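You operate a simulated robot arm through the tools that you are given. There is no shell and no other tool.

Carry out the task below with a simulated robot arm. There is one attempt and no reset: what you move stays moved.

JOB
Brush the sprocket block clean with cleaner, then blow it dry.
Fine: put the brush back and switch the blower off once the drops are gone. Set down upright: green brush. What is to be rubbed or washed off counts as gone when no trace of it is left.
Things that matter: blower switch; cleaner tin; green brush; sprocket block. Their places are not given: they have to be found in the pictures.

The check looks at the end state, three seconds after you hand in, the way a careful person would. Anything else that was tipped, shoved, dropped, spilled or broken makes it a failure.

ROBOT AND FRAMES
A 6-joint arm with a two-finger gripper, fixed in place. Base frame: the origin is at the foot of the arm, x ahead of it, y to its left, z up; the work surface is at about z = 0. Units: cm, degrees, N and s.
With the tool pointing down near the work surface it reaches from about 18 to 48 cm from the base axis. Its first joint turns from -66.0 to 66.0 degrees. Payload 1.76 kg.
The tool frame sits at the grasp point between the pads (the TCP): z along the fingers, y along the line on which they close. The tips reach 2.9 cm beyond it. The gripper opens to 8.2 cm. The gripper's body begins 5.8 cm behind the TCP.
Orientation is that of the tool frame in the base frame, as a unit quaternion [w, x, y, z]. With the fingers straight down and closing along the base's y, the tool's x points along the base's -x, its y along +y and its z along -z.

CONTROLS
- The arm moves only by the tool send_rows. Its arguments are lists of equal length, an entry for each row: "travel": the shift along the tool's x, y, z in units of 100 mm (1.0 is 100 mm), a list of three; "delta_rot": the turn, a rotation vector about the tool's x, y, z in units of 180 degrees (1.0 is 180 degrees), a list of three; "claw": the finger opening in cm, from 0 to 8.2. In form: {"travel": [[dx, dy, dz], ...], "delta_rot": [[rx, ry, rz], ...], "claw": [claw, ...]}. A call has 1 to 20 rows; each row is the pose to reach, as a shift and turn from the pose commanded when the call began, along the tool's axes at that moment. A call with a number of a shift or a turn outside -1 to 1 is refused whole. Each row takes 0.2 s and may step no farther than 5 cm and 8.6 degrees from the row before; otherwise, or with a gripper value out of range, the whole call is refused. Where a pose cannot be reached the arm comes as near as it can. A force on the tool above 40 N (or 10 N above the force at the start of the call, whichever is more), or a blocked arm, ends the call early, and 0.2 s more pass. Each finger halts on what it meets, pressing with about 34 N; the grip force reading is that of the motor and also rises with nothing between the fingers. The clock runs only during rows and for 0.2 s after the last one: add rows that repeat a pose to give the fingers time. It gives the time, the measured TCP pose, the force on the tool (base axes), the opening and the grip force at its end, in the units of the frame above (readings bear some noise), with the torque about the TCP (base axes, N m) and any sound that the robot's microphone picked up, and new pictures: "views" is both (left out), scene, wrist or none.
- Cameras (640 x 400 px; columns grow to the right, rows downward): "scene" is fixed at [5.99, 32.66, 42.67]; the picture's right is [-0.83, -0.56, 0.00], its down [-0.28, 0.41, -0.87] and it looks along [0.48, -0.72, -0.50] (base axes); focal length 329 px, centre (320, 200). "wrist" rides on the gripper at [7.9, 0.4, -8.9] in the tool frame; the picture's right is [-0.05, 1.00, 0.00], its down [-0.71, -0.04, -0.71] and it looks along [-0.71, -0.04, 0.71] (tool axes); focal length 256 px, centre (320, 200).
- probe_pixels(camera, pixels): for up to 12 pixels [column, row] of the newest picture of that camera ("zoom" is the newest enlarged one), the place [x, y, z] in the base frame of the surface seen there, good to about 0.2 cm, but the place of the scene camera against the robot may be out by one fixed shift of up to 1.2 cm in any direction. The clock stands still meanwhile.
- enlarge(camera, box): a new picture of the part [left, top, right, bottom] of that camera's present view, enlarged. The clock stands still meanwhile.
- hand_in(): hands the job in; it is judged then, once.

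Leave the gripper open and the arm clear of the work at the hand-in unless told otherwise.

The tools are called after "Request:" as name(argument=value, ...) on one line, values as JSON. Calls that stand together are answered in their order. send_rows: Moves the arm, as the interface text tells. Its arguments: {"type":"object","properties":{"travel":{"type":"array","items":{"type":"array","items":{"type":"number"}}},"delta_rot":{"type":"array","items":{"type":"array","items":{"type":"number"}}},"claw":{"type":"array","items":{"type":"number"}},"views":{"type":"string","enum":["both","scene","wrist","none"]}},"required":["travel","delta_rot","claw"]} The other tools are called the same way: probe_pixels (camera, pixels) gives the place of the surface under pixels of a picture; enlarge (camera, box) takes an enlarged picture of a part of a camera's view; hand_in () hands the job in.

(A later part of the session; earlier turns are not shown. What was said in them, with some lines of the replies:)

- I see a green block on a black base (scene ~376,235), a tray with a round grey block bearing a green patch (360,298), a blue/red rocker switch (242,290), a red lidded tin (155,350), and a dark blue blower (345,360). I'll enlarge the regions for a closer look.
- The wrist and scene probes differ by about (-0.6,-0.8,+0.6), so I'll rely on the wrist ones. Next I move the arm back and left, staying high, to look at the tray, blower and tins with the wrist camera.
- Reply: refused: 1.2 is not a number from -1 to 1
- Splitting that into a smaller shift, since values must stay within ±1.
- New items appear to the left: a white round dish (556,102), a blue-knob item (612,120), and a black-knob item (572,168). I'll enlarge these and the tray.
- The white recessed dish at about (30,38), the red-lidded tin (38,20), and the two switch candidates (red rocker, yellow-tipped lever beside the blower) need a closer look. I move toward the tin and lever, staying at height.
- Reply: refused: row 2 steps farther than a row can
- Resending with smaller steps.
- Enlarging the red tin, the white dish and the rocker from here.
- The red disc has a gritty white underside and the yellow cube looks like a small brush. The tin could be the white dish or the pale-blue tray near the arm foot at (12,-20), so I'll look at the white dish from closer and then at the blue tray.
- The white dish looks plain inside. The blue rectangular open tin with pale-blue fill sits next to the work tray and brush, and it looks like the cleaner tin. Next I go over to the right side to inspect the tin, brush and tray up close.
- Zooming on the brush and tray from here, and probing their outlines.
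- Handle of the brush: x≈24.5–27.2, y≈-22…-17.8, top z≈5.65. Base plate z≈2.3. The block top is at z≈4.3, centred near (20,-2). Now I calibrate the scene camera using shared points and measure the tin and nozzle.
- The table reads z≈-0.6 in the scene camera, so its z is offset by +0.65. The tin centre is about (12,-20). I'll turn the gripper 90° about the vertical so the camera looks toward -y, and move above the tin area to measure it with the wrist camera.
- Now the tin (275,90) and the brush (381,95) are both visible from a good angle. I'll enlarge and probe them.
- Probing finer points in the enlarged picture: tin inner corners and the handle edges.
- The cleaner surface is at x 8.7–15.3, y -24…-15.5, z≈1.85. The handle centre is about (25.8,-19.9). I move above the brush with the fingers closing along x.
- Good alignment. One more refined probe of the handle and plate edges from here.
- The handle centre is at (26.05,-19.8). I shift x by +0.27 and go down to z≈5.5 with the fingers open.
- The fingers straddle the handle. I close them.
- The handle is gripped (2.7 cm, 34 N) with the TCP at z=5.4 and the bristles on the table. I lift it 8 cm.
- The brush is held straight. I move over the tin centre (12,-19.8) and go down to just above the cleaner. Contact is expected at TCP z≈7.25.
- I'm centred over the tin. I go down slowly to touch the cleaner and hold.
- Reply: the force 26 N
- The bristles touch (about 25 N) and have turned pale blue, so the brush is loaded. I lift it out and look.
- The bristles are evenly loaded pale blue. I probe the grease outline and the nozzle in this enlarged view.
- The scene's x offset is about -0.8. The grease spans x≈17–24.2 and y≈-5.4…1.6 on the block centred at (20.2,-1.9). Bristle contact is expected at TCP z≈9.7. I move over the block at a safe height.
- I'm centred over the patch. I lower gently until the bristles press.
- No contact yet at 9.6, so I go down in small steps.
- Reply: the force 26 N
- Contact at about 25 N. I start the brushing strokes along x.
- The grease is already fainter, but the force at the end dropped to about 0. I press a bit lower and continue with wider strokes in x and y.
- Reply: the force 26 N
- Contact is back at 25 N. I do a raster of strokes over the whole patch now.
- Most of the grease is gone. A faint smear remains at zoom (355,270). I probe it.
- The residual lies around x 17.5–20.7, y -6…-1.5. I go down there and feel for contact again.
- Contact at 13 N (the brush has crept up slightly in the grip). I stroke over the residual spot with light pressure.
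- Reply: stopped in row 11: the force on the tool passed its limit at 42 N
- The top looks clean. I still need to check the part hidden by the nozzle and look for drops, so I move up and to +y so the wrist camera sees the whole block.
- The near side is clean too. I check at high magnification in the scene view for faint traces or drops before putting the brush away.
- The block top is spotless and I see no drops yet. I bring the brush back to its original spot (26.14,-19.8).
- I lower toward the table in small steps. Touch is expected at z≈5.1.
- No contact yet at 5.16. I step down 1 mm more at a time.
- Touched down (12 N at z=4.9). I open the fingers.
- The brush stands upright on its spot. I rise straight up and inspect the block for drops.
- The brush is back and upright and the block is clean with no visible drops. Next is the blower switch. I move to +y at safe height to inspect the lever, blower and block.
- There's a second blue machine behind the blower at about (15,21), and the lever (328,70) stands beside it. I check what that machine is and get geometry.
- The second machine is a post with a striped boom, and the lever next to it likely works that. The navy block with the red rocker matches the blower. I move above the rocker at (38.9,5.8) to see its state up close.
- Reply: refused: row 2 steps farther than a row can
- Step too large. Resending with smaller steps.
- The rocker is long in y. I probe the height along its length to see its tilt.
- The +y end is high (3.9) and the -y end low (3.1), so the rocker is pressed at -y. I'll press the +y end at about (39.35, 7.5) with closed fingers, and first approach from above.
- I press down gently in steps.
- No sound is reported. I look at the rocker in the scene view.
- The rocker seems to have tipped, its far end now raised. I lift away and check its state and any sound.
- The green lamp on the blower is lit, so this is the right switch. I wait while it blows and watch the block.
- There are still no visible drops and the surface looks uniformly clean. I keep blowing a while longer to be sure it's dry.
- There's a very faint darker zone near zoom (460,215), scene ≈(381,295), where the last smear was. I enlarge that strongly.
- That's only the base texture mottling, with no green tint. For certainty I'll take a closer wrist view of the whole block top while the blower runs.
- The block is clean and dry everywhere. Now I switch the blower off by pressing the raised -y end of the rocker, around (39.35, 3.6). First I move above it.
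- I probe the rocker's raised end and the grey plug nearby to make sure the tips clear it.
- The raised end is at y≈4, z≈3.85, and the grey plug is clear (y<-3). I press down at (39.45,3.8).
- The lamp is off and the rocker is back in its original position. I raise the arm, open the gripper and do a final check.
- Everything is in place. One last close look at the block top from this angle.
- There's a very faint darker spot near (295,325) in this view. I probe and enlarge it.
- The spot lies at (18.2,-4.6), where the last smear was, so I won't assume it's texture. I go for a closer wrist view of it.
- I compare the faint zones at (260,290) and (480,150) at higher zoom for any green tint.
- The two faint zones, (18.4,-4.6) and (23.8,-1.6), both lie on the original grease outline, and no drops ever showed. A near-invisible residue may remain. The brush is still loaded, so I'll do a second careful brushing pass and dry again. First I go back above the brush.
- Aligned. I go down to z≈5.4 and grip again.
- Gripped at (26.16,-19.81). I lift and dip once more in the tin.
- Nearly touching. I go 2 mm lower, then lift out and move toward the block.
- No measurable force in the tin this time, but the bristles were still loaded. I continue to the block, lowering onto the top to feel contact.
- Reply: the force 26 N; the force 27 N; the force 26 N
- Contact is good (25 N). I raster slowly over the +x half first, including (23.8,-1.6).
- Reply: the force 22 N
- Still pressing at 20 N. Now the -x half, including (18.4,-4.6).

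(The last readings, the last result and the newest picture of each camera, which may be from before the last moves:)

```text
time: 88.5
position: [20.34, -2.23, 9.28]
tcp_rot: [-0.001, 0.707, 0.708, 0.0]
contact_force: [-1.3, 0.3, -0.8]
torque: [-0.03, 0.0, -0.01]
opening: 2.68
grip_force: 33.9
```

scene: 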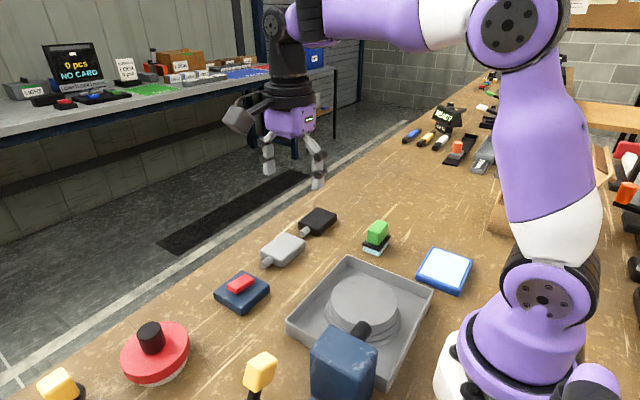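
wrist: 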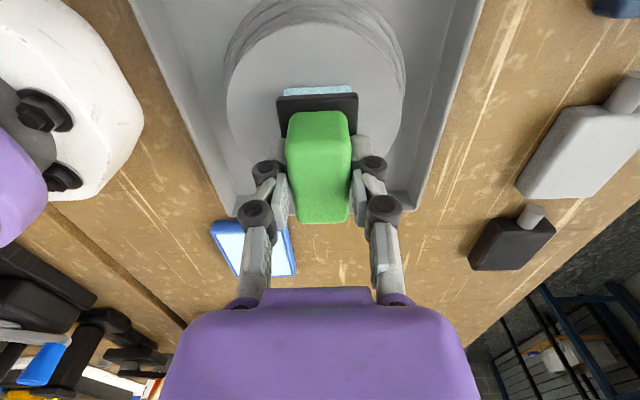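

Contact faded toward the end, so I repeat on the (18.4,-4.6) corner, pressing slightly lower.

Request:
send_rows(travel=[[-0.08, -0.08, 0], [-0.16, -0.15, 0], [-0.16, -0.15, 0.01], [-0.16, -0.15, 0.016]], delta_rot=[[0, 0, 0], [0, 0, 0], [0, 0, 0], [0, 0, 0]], claw=[1, 1, 1, 1], views="none")

Request:
send_rows(travel=[[0.05, 0, 0.001], [0.1, 0, 0.001], [0.1, 0.06, 0.002], [0.04, 0.06, 0.002], [-0.03, 0.06, 0.003], [-0.05, 0, 0.003], [-0.05, -0.06, 0.003], [0.02, -0.06, 0.004], [0.1, -0.06, 0.004], [0.1, 0, 0.004], [0.03, 0, 0.005], [-0.04, 0, 0.005], [-0.04, 0.06, 0.005], [0.04, 0.03, 0.006], [0.12, 0, 0.006], [0.2, 0, 0.006], [0.3, 0, 0.006], [0.3, 0.1, 0.006]], delta_rot=[[0, 0, 0], [0, 0, 0], [0, 0, 0], [0, 0, 0], [0, 0, 0], [0, 0, 0], [0, 0, 0], [0, 0, 0], [0, 0, 0], [0, 0, 0], [0, 0, 0], [0, 0, 0], [0, 0, 0], [0, 0, 0], [0, 0, 0], [0, 0, 0], [0, 0, 0], [0, 0, 0]], claw=[1, 1, 1, 1, 1, 1, 1, 1, 1, 1, 1, 1, 1, 1, 1, 1, 1, 1], views="none")

Request:
send_rows(travel=[[0, 0, -0.2], [0, 0, -0.5], [-0.3, 0, -0.7], [-0.7, 0, -0.7], [-0.9, 0, -0.7]], delta_rot=[[0, 0, 0], [0, 0, 0], [0, 0, 0], [0, 0, 0], [0, 0, 0]], claw=[1, 1, 1, 1, 1])

Request:
enlarge(camera="scene", box=[320, 265, 410, 325])

```text
time: 89.6
position: [18.9, -3.82, 9.19]
tcp_rot: [0.001, 0.706, 0.708, 0.001]
contact_force: [-2.8, -0.6, 8.6]
torque: [0.08, 0.09, 0.01]
opening: 2.69
grip_force: 34.3
stopped in row 4: the force on the tool passed its limit at 41 N (the readings are from after the stop); the commanded pose is now the measured one
```

```text
time: 91.7
position: [18.44, -3.08, 9.14]
tcp_rot: [0.001, 0.707, 0.707, -0.001]
contact_force: [-1.9, -0.7, 8.1]
torque: [0.19, 0.05, 0.06]
opening: 2.72
grip_force: 34.0
stopped in row 10: the force on the tool passed its limit at 52 N (the readings are from after the stop); the commanded pose is now the measured one
```

```text
time: 92.9
position: [18.21, -11.96, 16.22]
tcp_rot: [0.0, 0.707, 0.707, -0.002]
contact_force: [0.5, 0.1, -0.8]
torque: [0.02, 0.0, -0.01]
opening: 2.7
grip_force: 33.7
```

scene: 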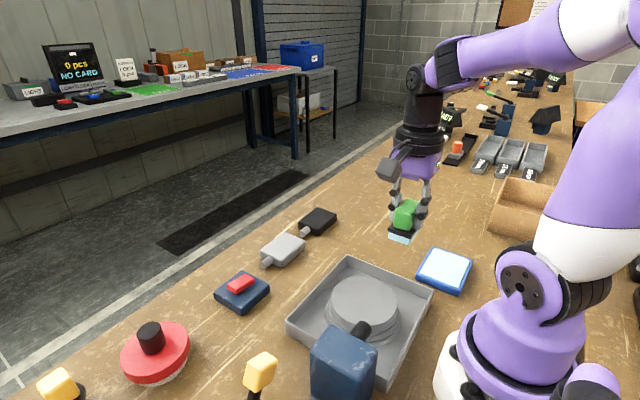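
wrist: 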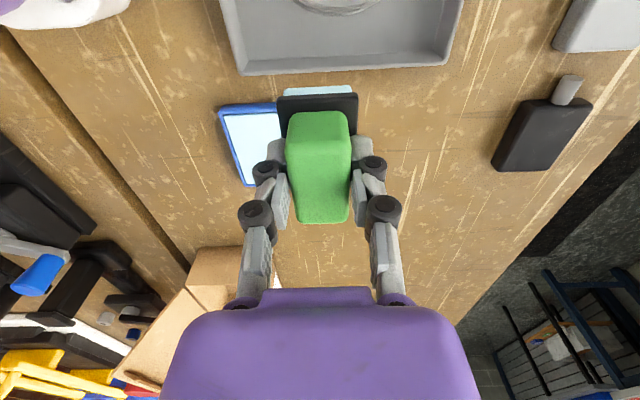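

```text
6.67 times, centred on (365, 295) of scene
```

zoom: 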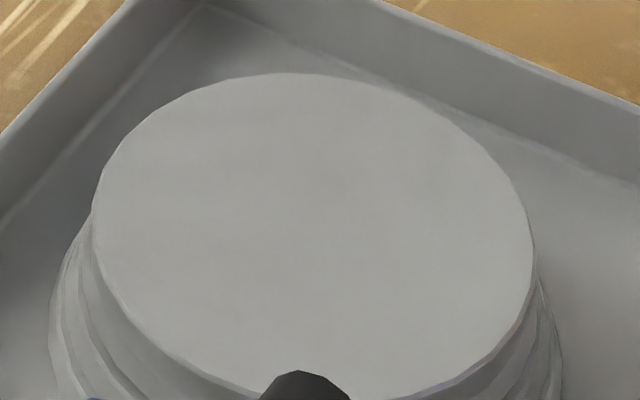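

The top is uniformly clean with still no visible drops, so the mottling is texture. I return the brush to (26.16,-19.81).

Request:
send_rows(travel=[[-0.2, 0.2, 0], [-0.4, 0.4, 0], [-0.6, 0.6, 0.1], [-0.785, 0.79, 0.3], [-0.785, 0.79, 0.7], [-0.785, 0.79, 0.95]], delta_rot=[[0, 0, 0], [0, 0, 0], [0, 0, 0], [0, 0, 0], [0, 0, 0], [0, 0, 0]], claw=[1, 1, 1, 1, 1, 1])

```text
time: 94.3
position: [26.28, -19.97, 6.56]
tcp_rot: [0.001, 0.707, 0.707, -0.001]
contact_force: [0.4, 0.4, -0.6]
torque: [0.0, 0.04, -0.01]
opening: 2.69
grip_force: 34.1
```

scene: 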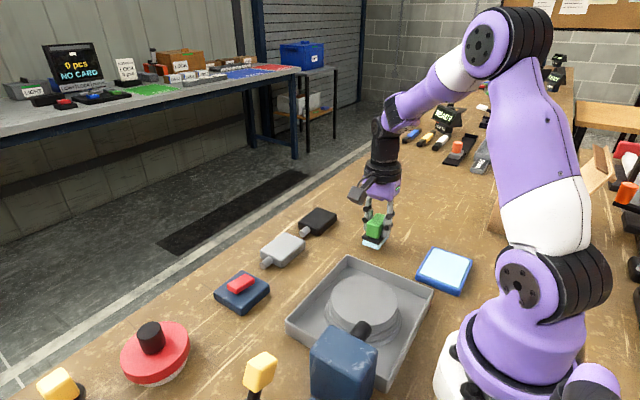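
wrist: 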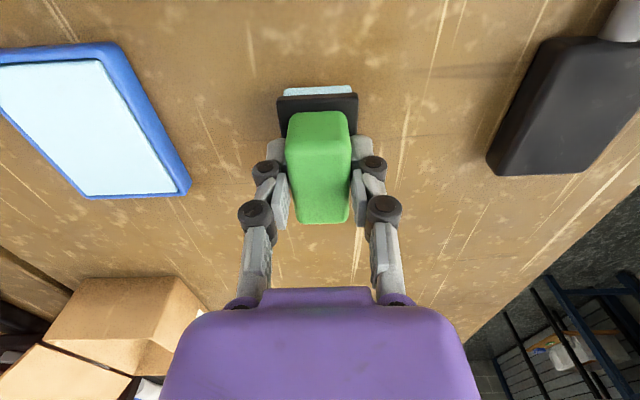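

I lower in small steps to touch.

Request:
send_rows(travel=[[0.01, -0.01, 0.06], [0.01, -0.01, 0.12], [0.01, -0.01, 0.145]], delta_rot=[[0, 0, 0], [0, 0, 0], [0, 0, 0]], claw=[1, 1, 1], views="none")

Request:
send_rows(travel=[[0, 0, 0.01]], delta_rot=[[0, 0, 0]], claw=[1], views="none")

```text
time: 95.1
position: [26.13, -19.77, 5.14]
tcp_rot: [0.001, 0.707, 0.707, -0.001]
contact_force: [-0.9, 0.1, -0.4]
torque: [-0.04, 0.02, 0.0]
opening: 2.7
grip_force: 34.3
```

```text
time: 95.5
position: [26.18, -19.68, 5.09]
tcp_rot: [0.0, 0.707, 0.707, -0.001]
contact_force: [-0.4, 0.0, -1.1]
torque: [-0.03, -0.02, 0.02]
opening: 2.74
grip_force: 34.1
```

Request:
send_rows(travel=[[0, 0, 0.008]], delta_rot=[[0, 0, 0]], claw=[1], views="none")

Request:
send_rows(travel=[[0, 0, 0.006]], delta_rot=[[0, 0, 0]], claw=[1], views="none")

```text
time: 95.9
position: [26.08, -19.74, 4.97]
tcp_rot: [-0.001, 0.707, 0.707, -0.002]
contact_force: [-0.3, 0.1, -1.0]
torque: [-0.01, 0.03, -0.03]
opening: 2.71
grip_force: 34.6
```

```text
time: 96.3
position: [26.12, -19.6, 5.05]
tcp_rot: [0.0, 0.707, 0.707, -0.001]
contact_force: [-2.4, 1.1, 11.5]
torque: [0.38, 0.11, 0.07]
opening: 2.71
grip_force: 34.3
```

Touched (11 N). I release and rise.

Request:
send_rows(travel=[[0, 0, -0.004], [0, 0, -0.004], [0, 0, -0.004], [0, 0, -0.3], [0, 0, -0.65], [0, 0, -1.0]], delta_rot=[[0, 0, 0], [0, 0, 0], [0, 0, 0], [0, 0, 0], [0, 0, 0], [0, 0, 0]], claw=[3.2, 5, 6, 6, 6, 6])

Request:
enlarge(camera="scene", box=[300, 210, 460, 330])

```text
time: 97.7
position: [26.25, -19.68, 15.13]
tcp_rot: [0.0, 0.707, 0.707, -0.001]
contact_force: [0.1, -0.1, -0.4]
torque: [0.01, -0.01, 0.03]
opening: 6.03
grip_force: 0.1
```

scene: 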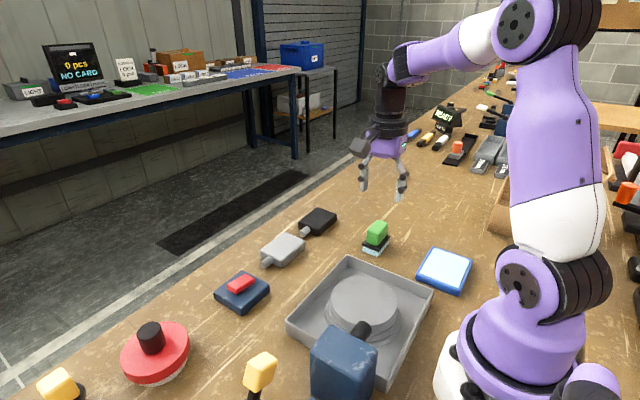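
wrist: 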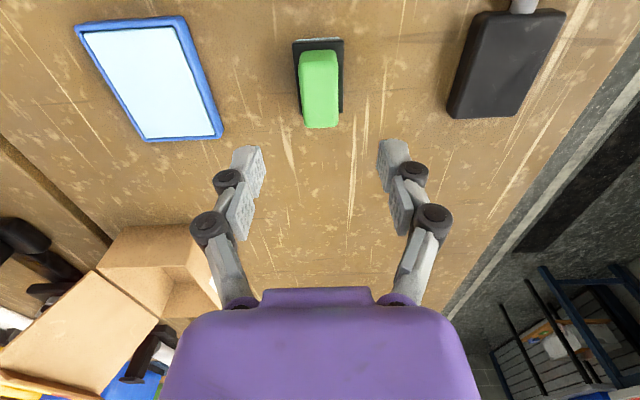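

```text
3.33 times, centred on (380, 270) of scene
```

zoom: 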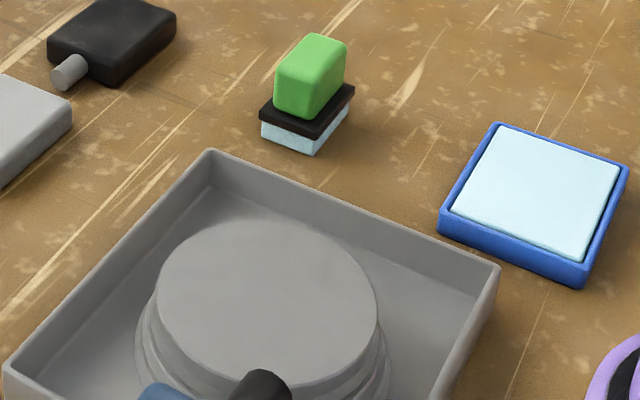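

The brush stands upright in place. Now I run the drying again: travel to the rocker with the fingers closed.

Request:
send_rows(travel=[[0.25, 0.1, -0.3], [0.55, 0.25, -0.6], [0.85, 0.4, -0.6], [1.0, 0.55, -0.6]], delta_rot=[[0, 0, 0], [0, 0, 0], [0, 0, 0], [0, 0, 0]], claw=[6, 3, 0, 0], views="none")

Request:
send_rows(travel=[[0.3, 0.2, 0], [0.6, 0.4, 0], [0.9, 0.6, 0.1], [1.0, 0.77, 0.3]], delta_rot=[[0, 0, 0], [0, 0, 0], [0, 0, 0], [0, 0, 0]], claw=[0, 0, 0, 0], views="none")

Request:
send_rows(travel=[[0.3, 0, 0.2], [0.7, 0, 0.4], [0.72, 0, 0.8]], delta_rot=[[0, 0, 0], [0, 0, 0], [0, 0, 0]], claw=[0, 0, 0], views="wrist")

```text
time: 98.7
position: [31.62, -9.53, 21.03]
tcp_rot: [0.0, 0.708, 0.706, -0.002]
contact_force: [0.3, -0.2, 0.1]
torque: [0.0, 0.0, -0.03]
opening: 0.0
grip_force: 28.6
```

```text
time: 99.7
position: [39.64, 0.4, 18.02]
tcp_rot: [0.001, 0.707, 0.707, -0.001]
contact_force: [-0.5, -0.7, 0.1]
torque: [-0.01, -0.01, 0.0]
opening: 0.0
grip_force: 29.1
```

```text
time: 100.5
position: [39.45, 7.76, 9.95]
tcp_rot: [0.001, 0.707, 0.707, -0.001]
contact_force: [-0.4, 0.2, 0.2]
torque: [0.02, -0.03, 0.02]
opening: 0.0
grip_force: 29.0
```

wrist: 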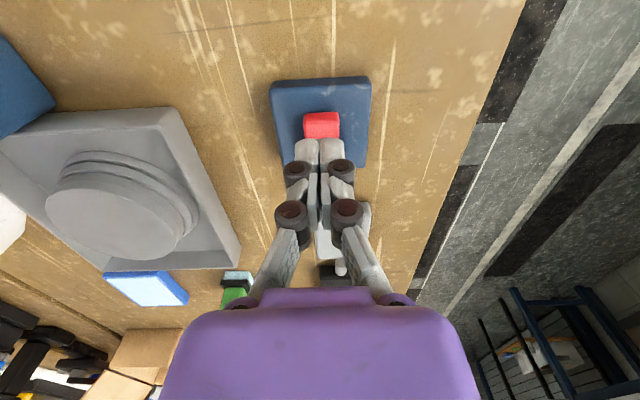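

I'm above the +y end. I press to TCP z≈5.95 at y≈7.6, then lift.

Request:
send_rows(travel=[[-0.015, -0.005, 0.2], [-0.015, -0.005, 0.3], [-0.015, -0.005, 0.35], [-0.015, -0.005, 0.39], [-0.015, -0.005, 0.405], [-0.015, -0.005, 0.2], [-0.015, -0.005, -0.2]], delta_rot=[[0, 0, 0], [0, 0, 0], [0, 0, 0], [0, 0, 0], [0, 0, 0], [0, 0, 0], [0, 0, 0]], claw=[0, 0, 0, 0, 0, 0, 0], views="scene")

Request:
enlarge(camera="scene", box=[200, 240, 440, 400])

```text
time: 102.1
position: [39.4, 7.49, 11.98]
tcp_rot: [0.0, 0.707, 0.707, -0.002]
contact_force: [-0.3, 0.0, 0.5]
torque: [-0.02, -0.01, -0.03]
opening: 0.0
grip_force: 29.1
```

scene: 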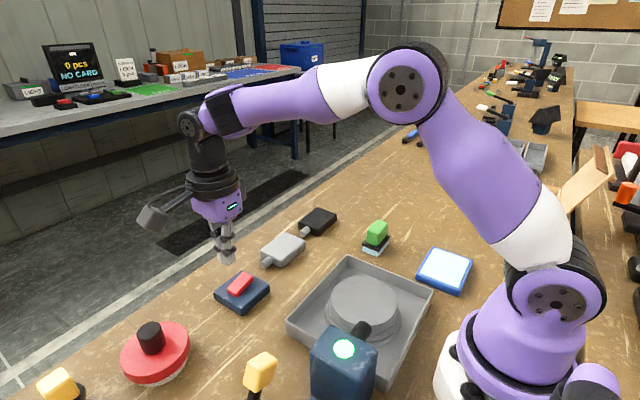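

```text
2.50 times, centred on (320, 320) of scene
```

zoom: 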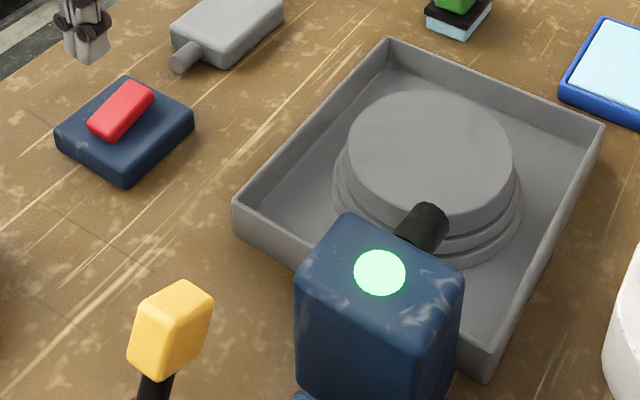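

The blower is on again. I let it blow for about 16 s in total.

Request:
send_rows(travel=[[0, 0, 0], [0, 0, 0], [0, 0, 0], [0, 0, 0], [0, 0, 0], [0, 0, 0], [0, 0, 0], [0, 0, 0], [0, 0, 0], [0, 0, 0], [0, 0, 0], [0, 0, 0], [0, 0, 0], [0, 0, 0], [0, 0, 0], [0, 0, 0], [0, 0, 0], [0, 0, 0], [0, 0, 0], [0, 0, 0]], delta_rot=[[0, 0, 0], [0, 0, 0], [0, 0, 0], [0, 0, 0], [0, 0, 0], [0, 0, 0], [0, 0, 0], [0, 0, 0], [0, 0, 0], [0, 0, 0], [0, 0, 0], [0, 0, 0], [0, 0, 0], [0, 0, 0], [0, 0, 0], [0, 0, 0], [0, 0, 0], [0, 0, 0], [0, 0, 0], [0, 0, 0]], claw=[0, 0, 0, 0, 0, 0, 0, 0, 0, 0, 0, 0, 0, 0, 0, 0, 0, 0, 0, 0], views="none")

Request:
send_rows(travel=[[0, 0, 0], [0, 0, 0], [0, 0, 0], [0, 0, 0], [0, 0, 0], [0, 0, 0], [0, 0, 0], [0, 0, 0], [0, 0, 0], [0, 0, 0], [0, 0, 0], [0, 0, 0], [0, 0, 0], [0, 0, 0], [0, 0, 0], [0, 0, 0], [0, 0, 0], [0, 0, 0], [0, 0, 0], [0, 0, 0]], delta_rot=[[0, 0, 0], [0, 0, 0], [0, 0, 0], [0, 0, 0], [0, 0, 0], [0, 0, 0], [0, 0, 0], [0, 0, 0], [0, 0, 0], [0, 0, 0], [0, 0, 0], [0, 0, 0], [0, 0, 0], [0, 0, 0], [0, 0, 0], [0, 0, 0], [0, 0, 0], [0, 0, 0], [0, 0, 0], [0, 0, 0]], claw=[0, 0, 0, 0, 0, 0, 0, 0, 0, 0, 0, 0, 0, 0, 0, 0, 0, 0, 0, 0], views="none")

Request:
send_rows(travel=[[0, 0, 0], [0, 0, 0], [0, 0, 0], [0, 0, 0], [0, 0, 0], [0, 0, 0], [0, 0, 0], [0, 0, 0], [0, 0, 0], [0, 0, 0], [0, 0, 0], [0, 0, 0], [0, 0, 0], [0, 0, 0], [0, 0, 0], [0, 0, 0], [0, 0, 0], [0, 0, 0], [0, 0, 0], [0, 0, 0]], delta_rot=[[0, 0, 0], [0, 0, 0], [0, 0, 0], [0, 0, 0], [0, 0, 0], [0, 0, 0], [0, 0, 0], [0, 0, 0], [0, 0, 0], [0, 0, 0], [0, 0, 0], [0, 0, 0], [0, 0, 0], [0, 0, 0], [0, 0, 0], [0, 0, 0], [0, 0, 0], [0, 0, 0], [0, 0, 0], [0, 0, 0]], claw=[0, 0, 0, 0, 0, 0, 0, 0, 0, 0, 0, 0, 0, 0, 0, 0, 0, 0, 0, 0])

Request:
enlarge(camera="scene", box=[320, 265, 410, 325])

```text
time: 106.3
position: [39.35, 7.48, 11.86]
tcp_rot: [0.0, 0.707, 0.707, -0.001]
contact_force: [0.0, -0.2, 0.4]
torque: [0.02, 0.02, 0.05]
opening: 0.0
grip_force: 28.6
```

```text
time: 110.5
position: [39.35, 7.45, 11.76]
tcp_rot: [-0.001, 0.707, 0.707, -0.001]
contact_force: [-0.3, 0.5, -0.3]
torque: [0.0, 0.01, 0.01]
opening: 0.0
grip_force: 29.1
```

```text
time: 114.7
position: [39.47, 7.55, 11.92]
tcp_rot: [0.0, 0.707, 0.707, -0.001]
contact_force: [-0.6, -0.6, 0.4]
torque: [-0.01, 0.02, -0.01]
opening: 0.02
grip_force: 28.4
```

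scene: 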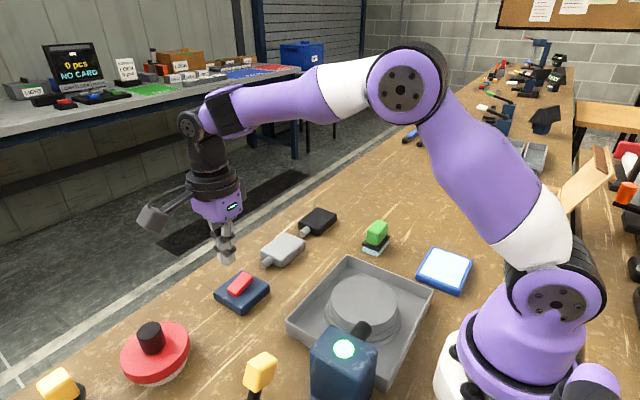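
wrist: 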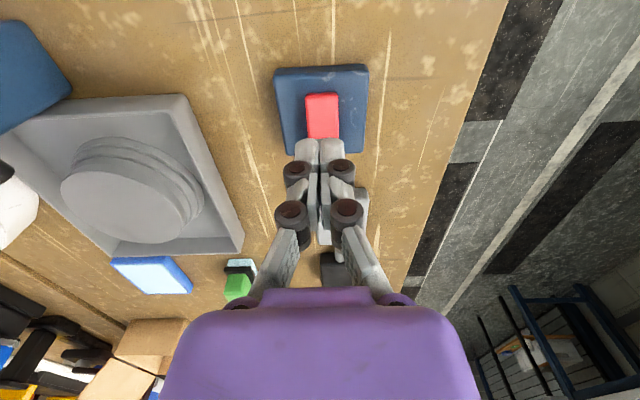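

```text
6.67 times, centred on (365, 295) of scene
```

zoom: 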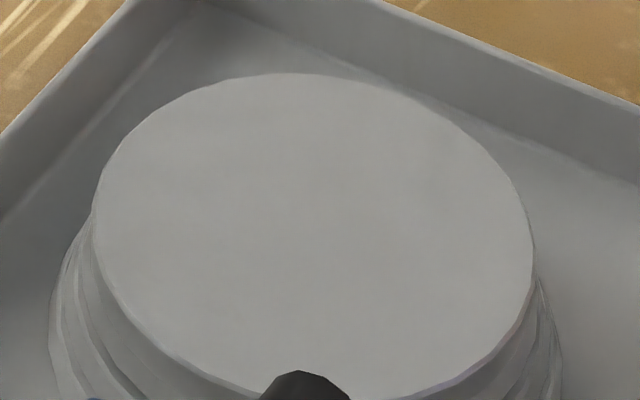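

No drops after 13 s of blowing. I switch off by moving to the raised -y end (39.45,3.75) and pressing.

Request:
send_rows(travel=[[-0.2, 0.003, 0], [-0.375, 0.003, 0.1], [-0.375, 0.003, 0.35], [-0.375, 0.003, 0.48], [-0.375, 0.003, 0.53], [-0.375, 0.003, 0.57], [-0.375, 0.003, 0.595], [-0.375, 0.003, 0.4], [-0.375, 0.003, 0.0], [-0.375, 0.003, -0.4]], delta_rot=[[0, 0, 0], [0, 0, 0], [0, 0, 0], [0, 0, 0], [0, 0, 0], [0, 0, 0], [0, 0, 0], [0, 0, 0], [0, 0, 0], [0, 0, 0]], claw=[0, 0, 0, 0, 0, 0, 0, 0, 0, 0])

Request:
enlarge(camera="scene", box=[200, 240, 440, 400])

```text
time: 116.9
position: [39.39, 3.74, 16.04]
tcp_rot: [0.001, 0.708, 0.707, -0.001]
contact_force: [0.5, 0.2, 0.3]
torque: [0.03, 0.0, 0.0]
opening: 0.02
grip_force: 28.9
```

scene: 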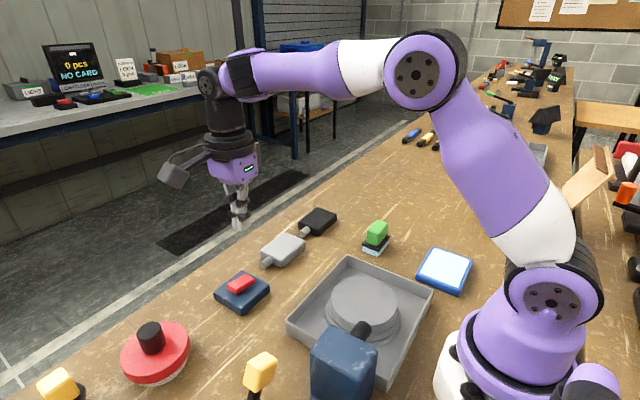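
wrist: 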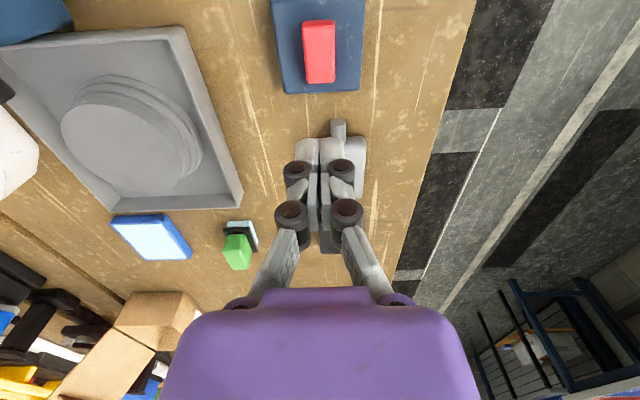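

```text
2.50 times, centred on (320, 320) of scene
```

zoom: 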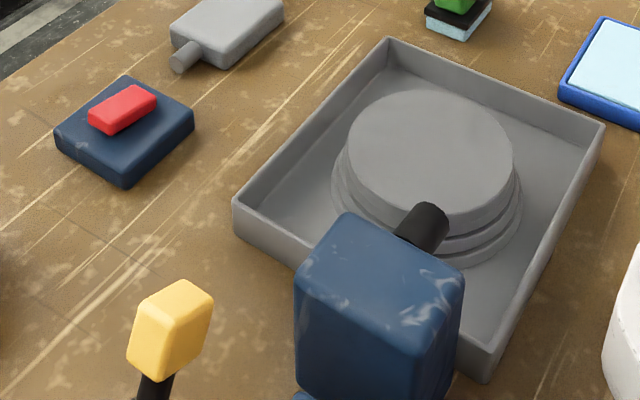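

The lamp is off and the rocker is back in its original tilt. I raise the arm to a clear place and open the gripper.

Request:
send_rows(travel=[[-0.1, -0.1, -0.3], [-0.3, -0.35, -0.6], [-0.5, -0.6, -0.8], [-0.5, -0.6, -0.8], [-0.5, -0.6, -0.8]], delta_rot=[[0, 0, 0], [0, 0, 0], [0, 0, 0], [0, 0, 0], [0, 0, 0]], claw=[0, 3, 6, 8.2, 8.2])

Request:
enlarge(camera="scene", box=[200, 200, 480, 400])

```text
time: 118.1
position: [33.47, -1.5, 24.0]
tcp_rot: [0.0, 0.707, 0.708, -0.001]
contact_force: [0.5, -0.1, 0.3]
torque: [0.03, 0.03, 0.0]
opening: 8.2
grip_force: 0.1
```

scene: 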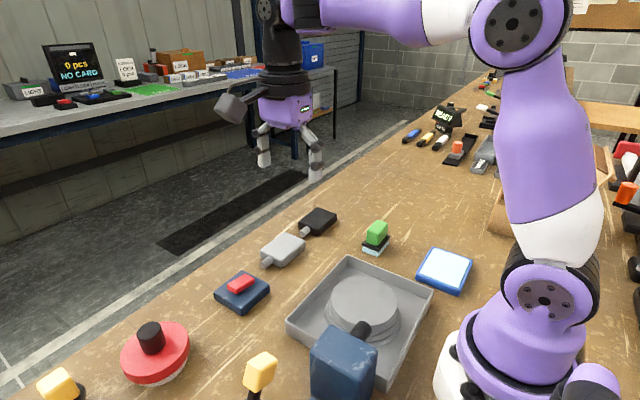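
wrist: 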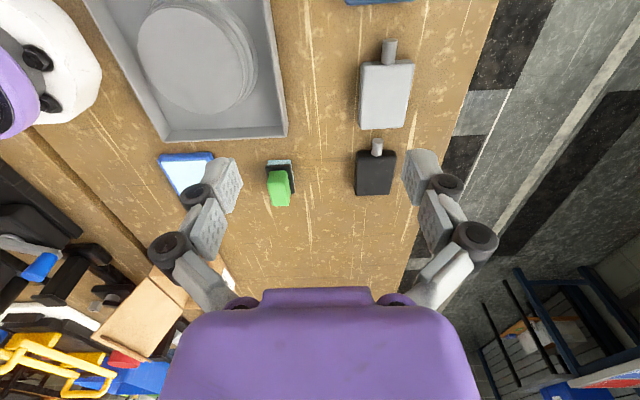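

```text
2.00 times, centred on (340, 300) of scene
```

zoom: 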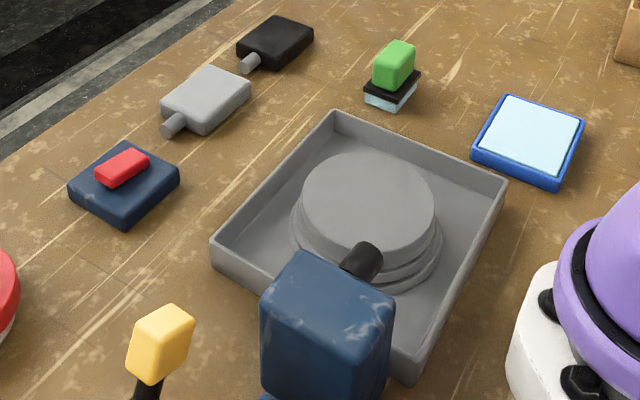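

The block is clean and dry, the brush is upright on its spot, and the blower is off. Nothing else has moved, and the gripper is open and clear. I hand in.

Request:
hand_in()

```text
The job is handed in.
```

I brushed the sprocket block clean with cleaner, blew it dry and handed the job in. In the last pictures its top shows no grease, the green brush stands upright on its original spot, and the blower is switched off.

- **Drops:** I never saw any drops on the block, either before or during blowing. I ran the blower for about 17 s after the first brushing and about 13 s after the second.
- **Second pass:** After the first round I saw very faint grey patches where the grease outline had been. I couldn't rule out residue, so I dipped, brushed and dried again. They looked the same afterwards and showed no green, so I took them for surface texture.
- **Second dip:** I felt no contact in the tin that time. The bristles were still pale blue from the first dip.
- **Force stops:** Three brushing strokes ended early when the force passed the 40 N limit, the highest at 52 N. The pictures show no damage, and the block and tray have not moved.

Everything else in view is where it was at the start, and I left the gripper open and clear of the work.
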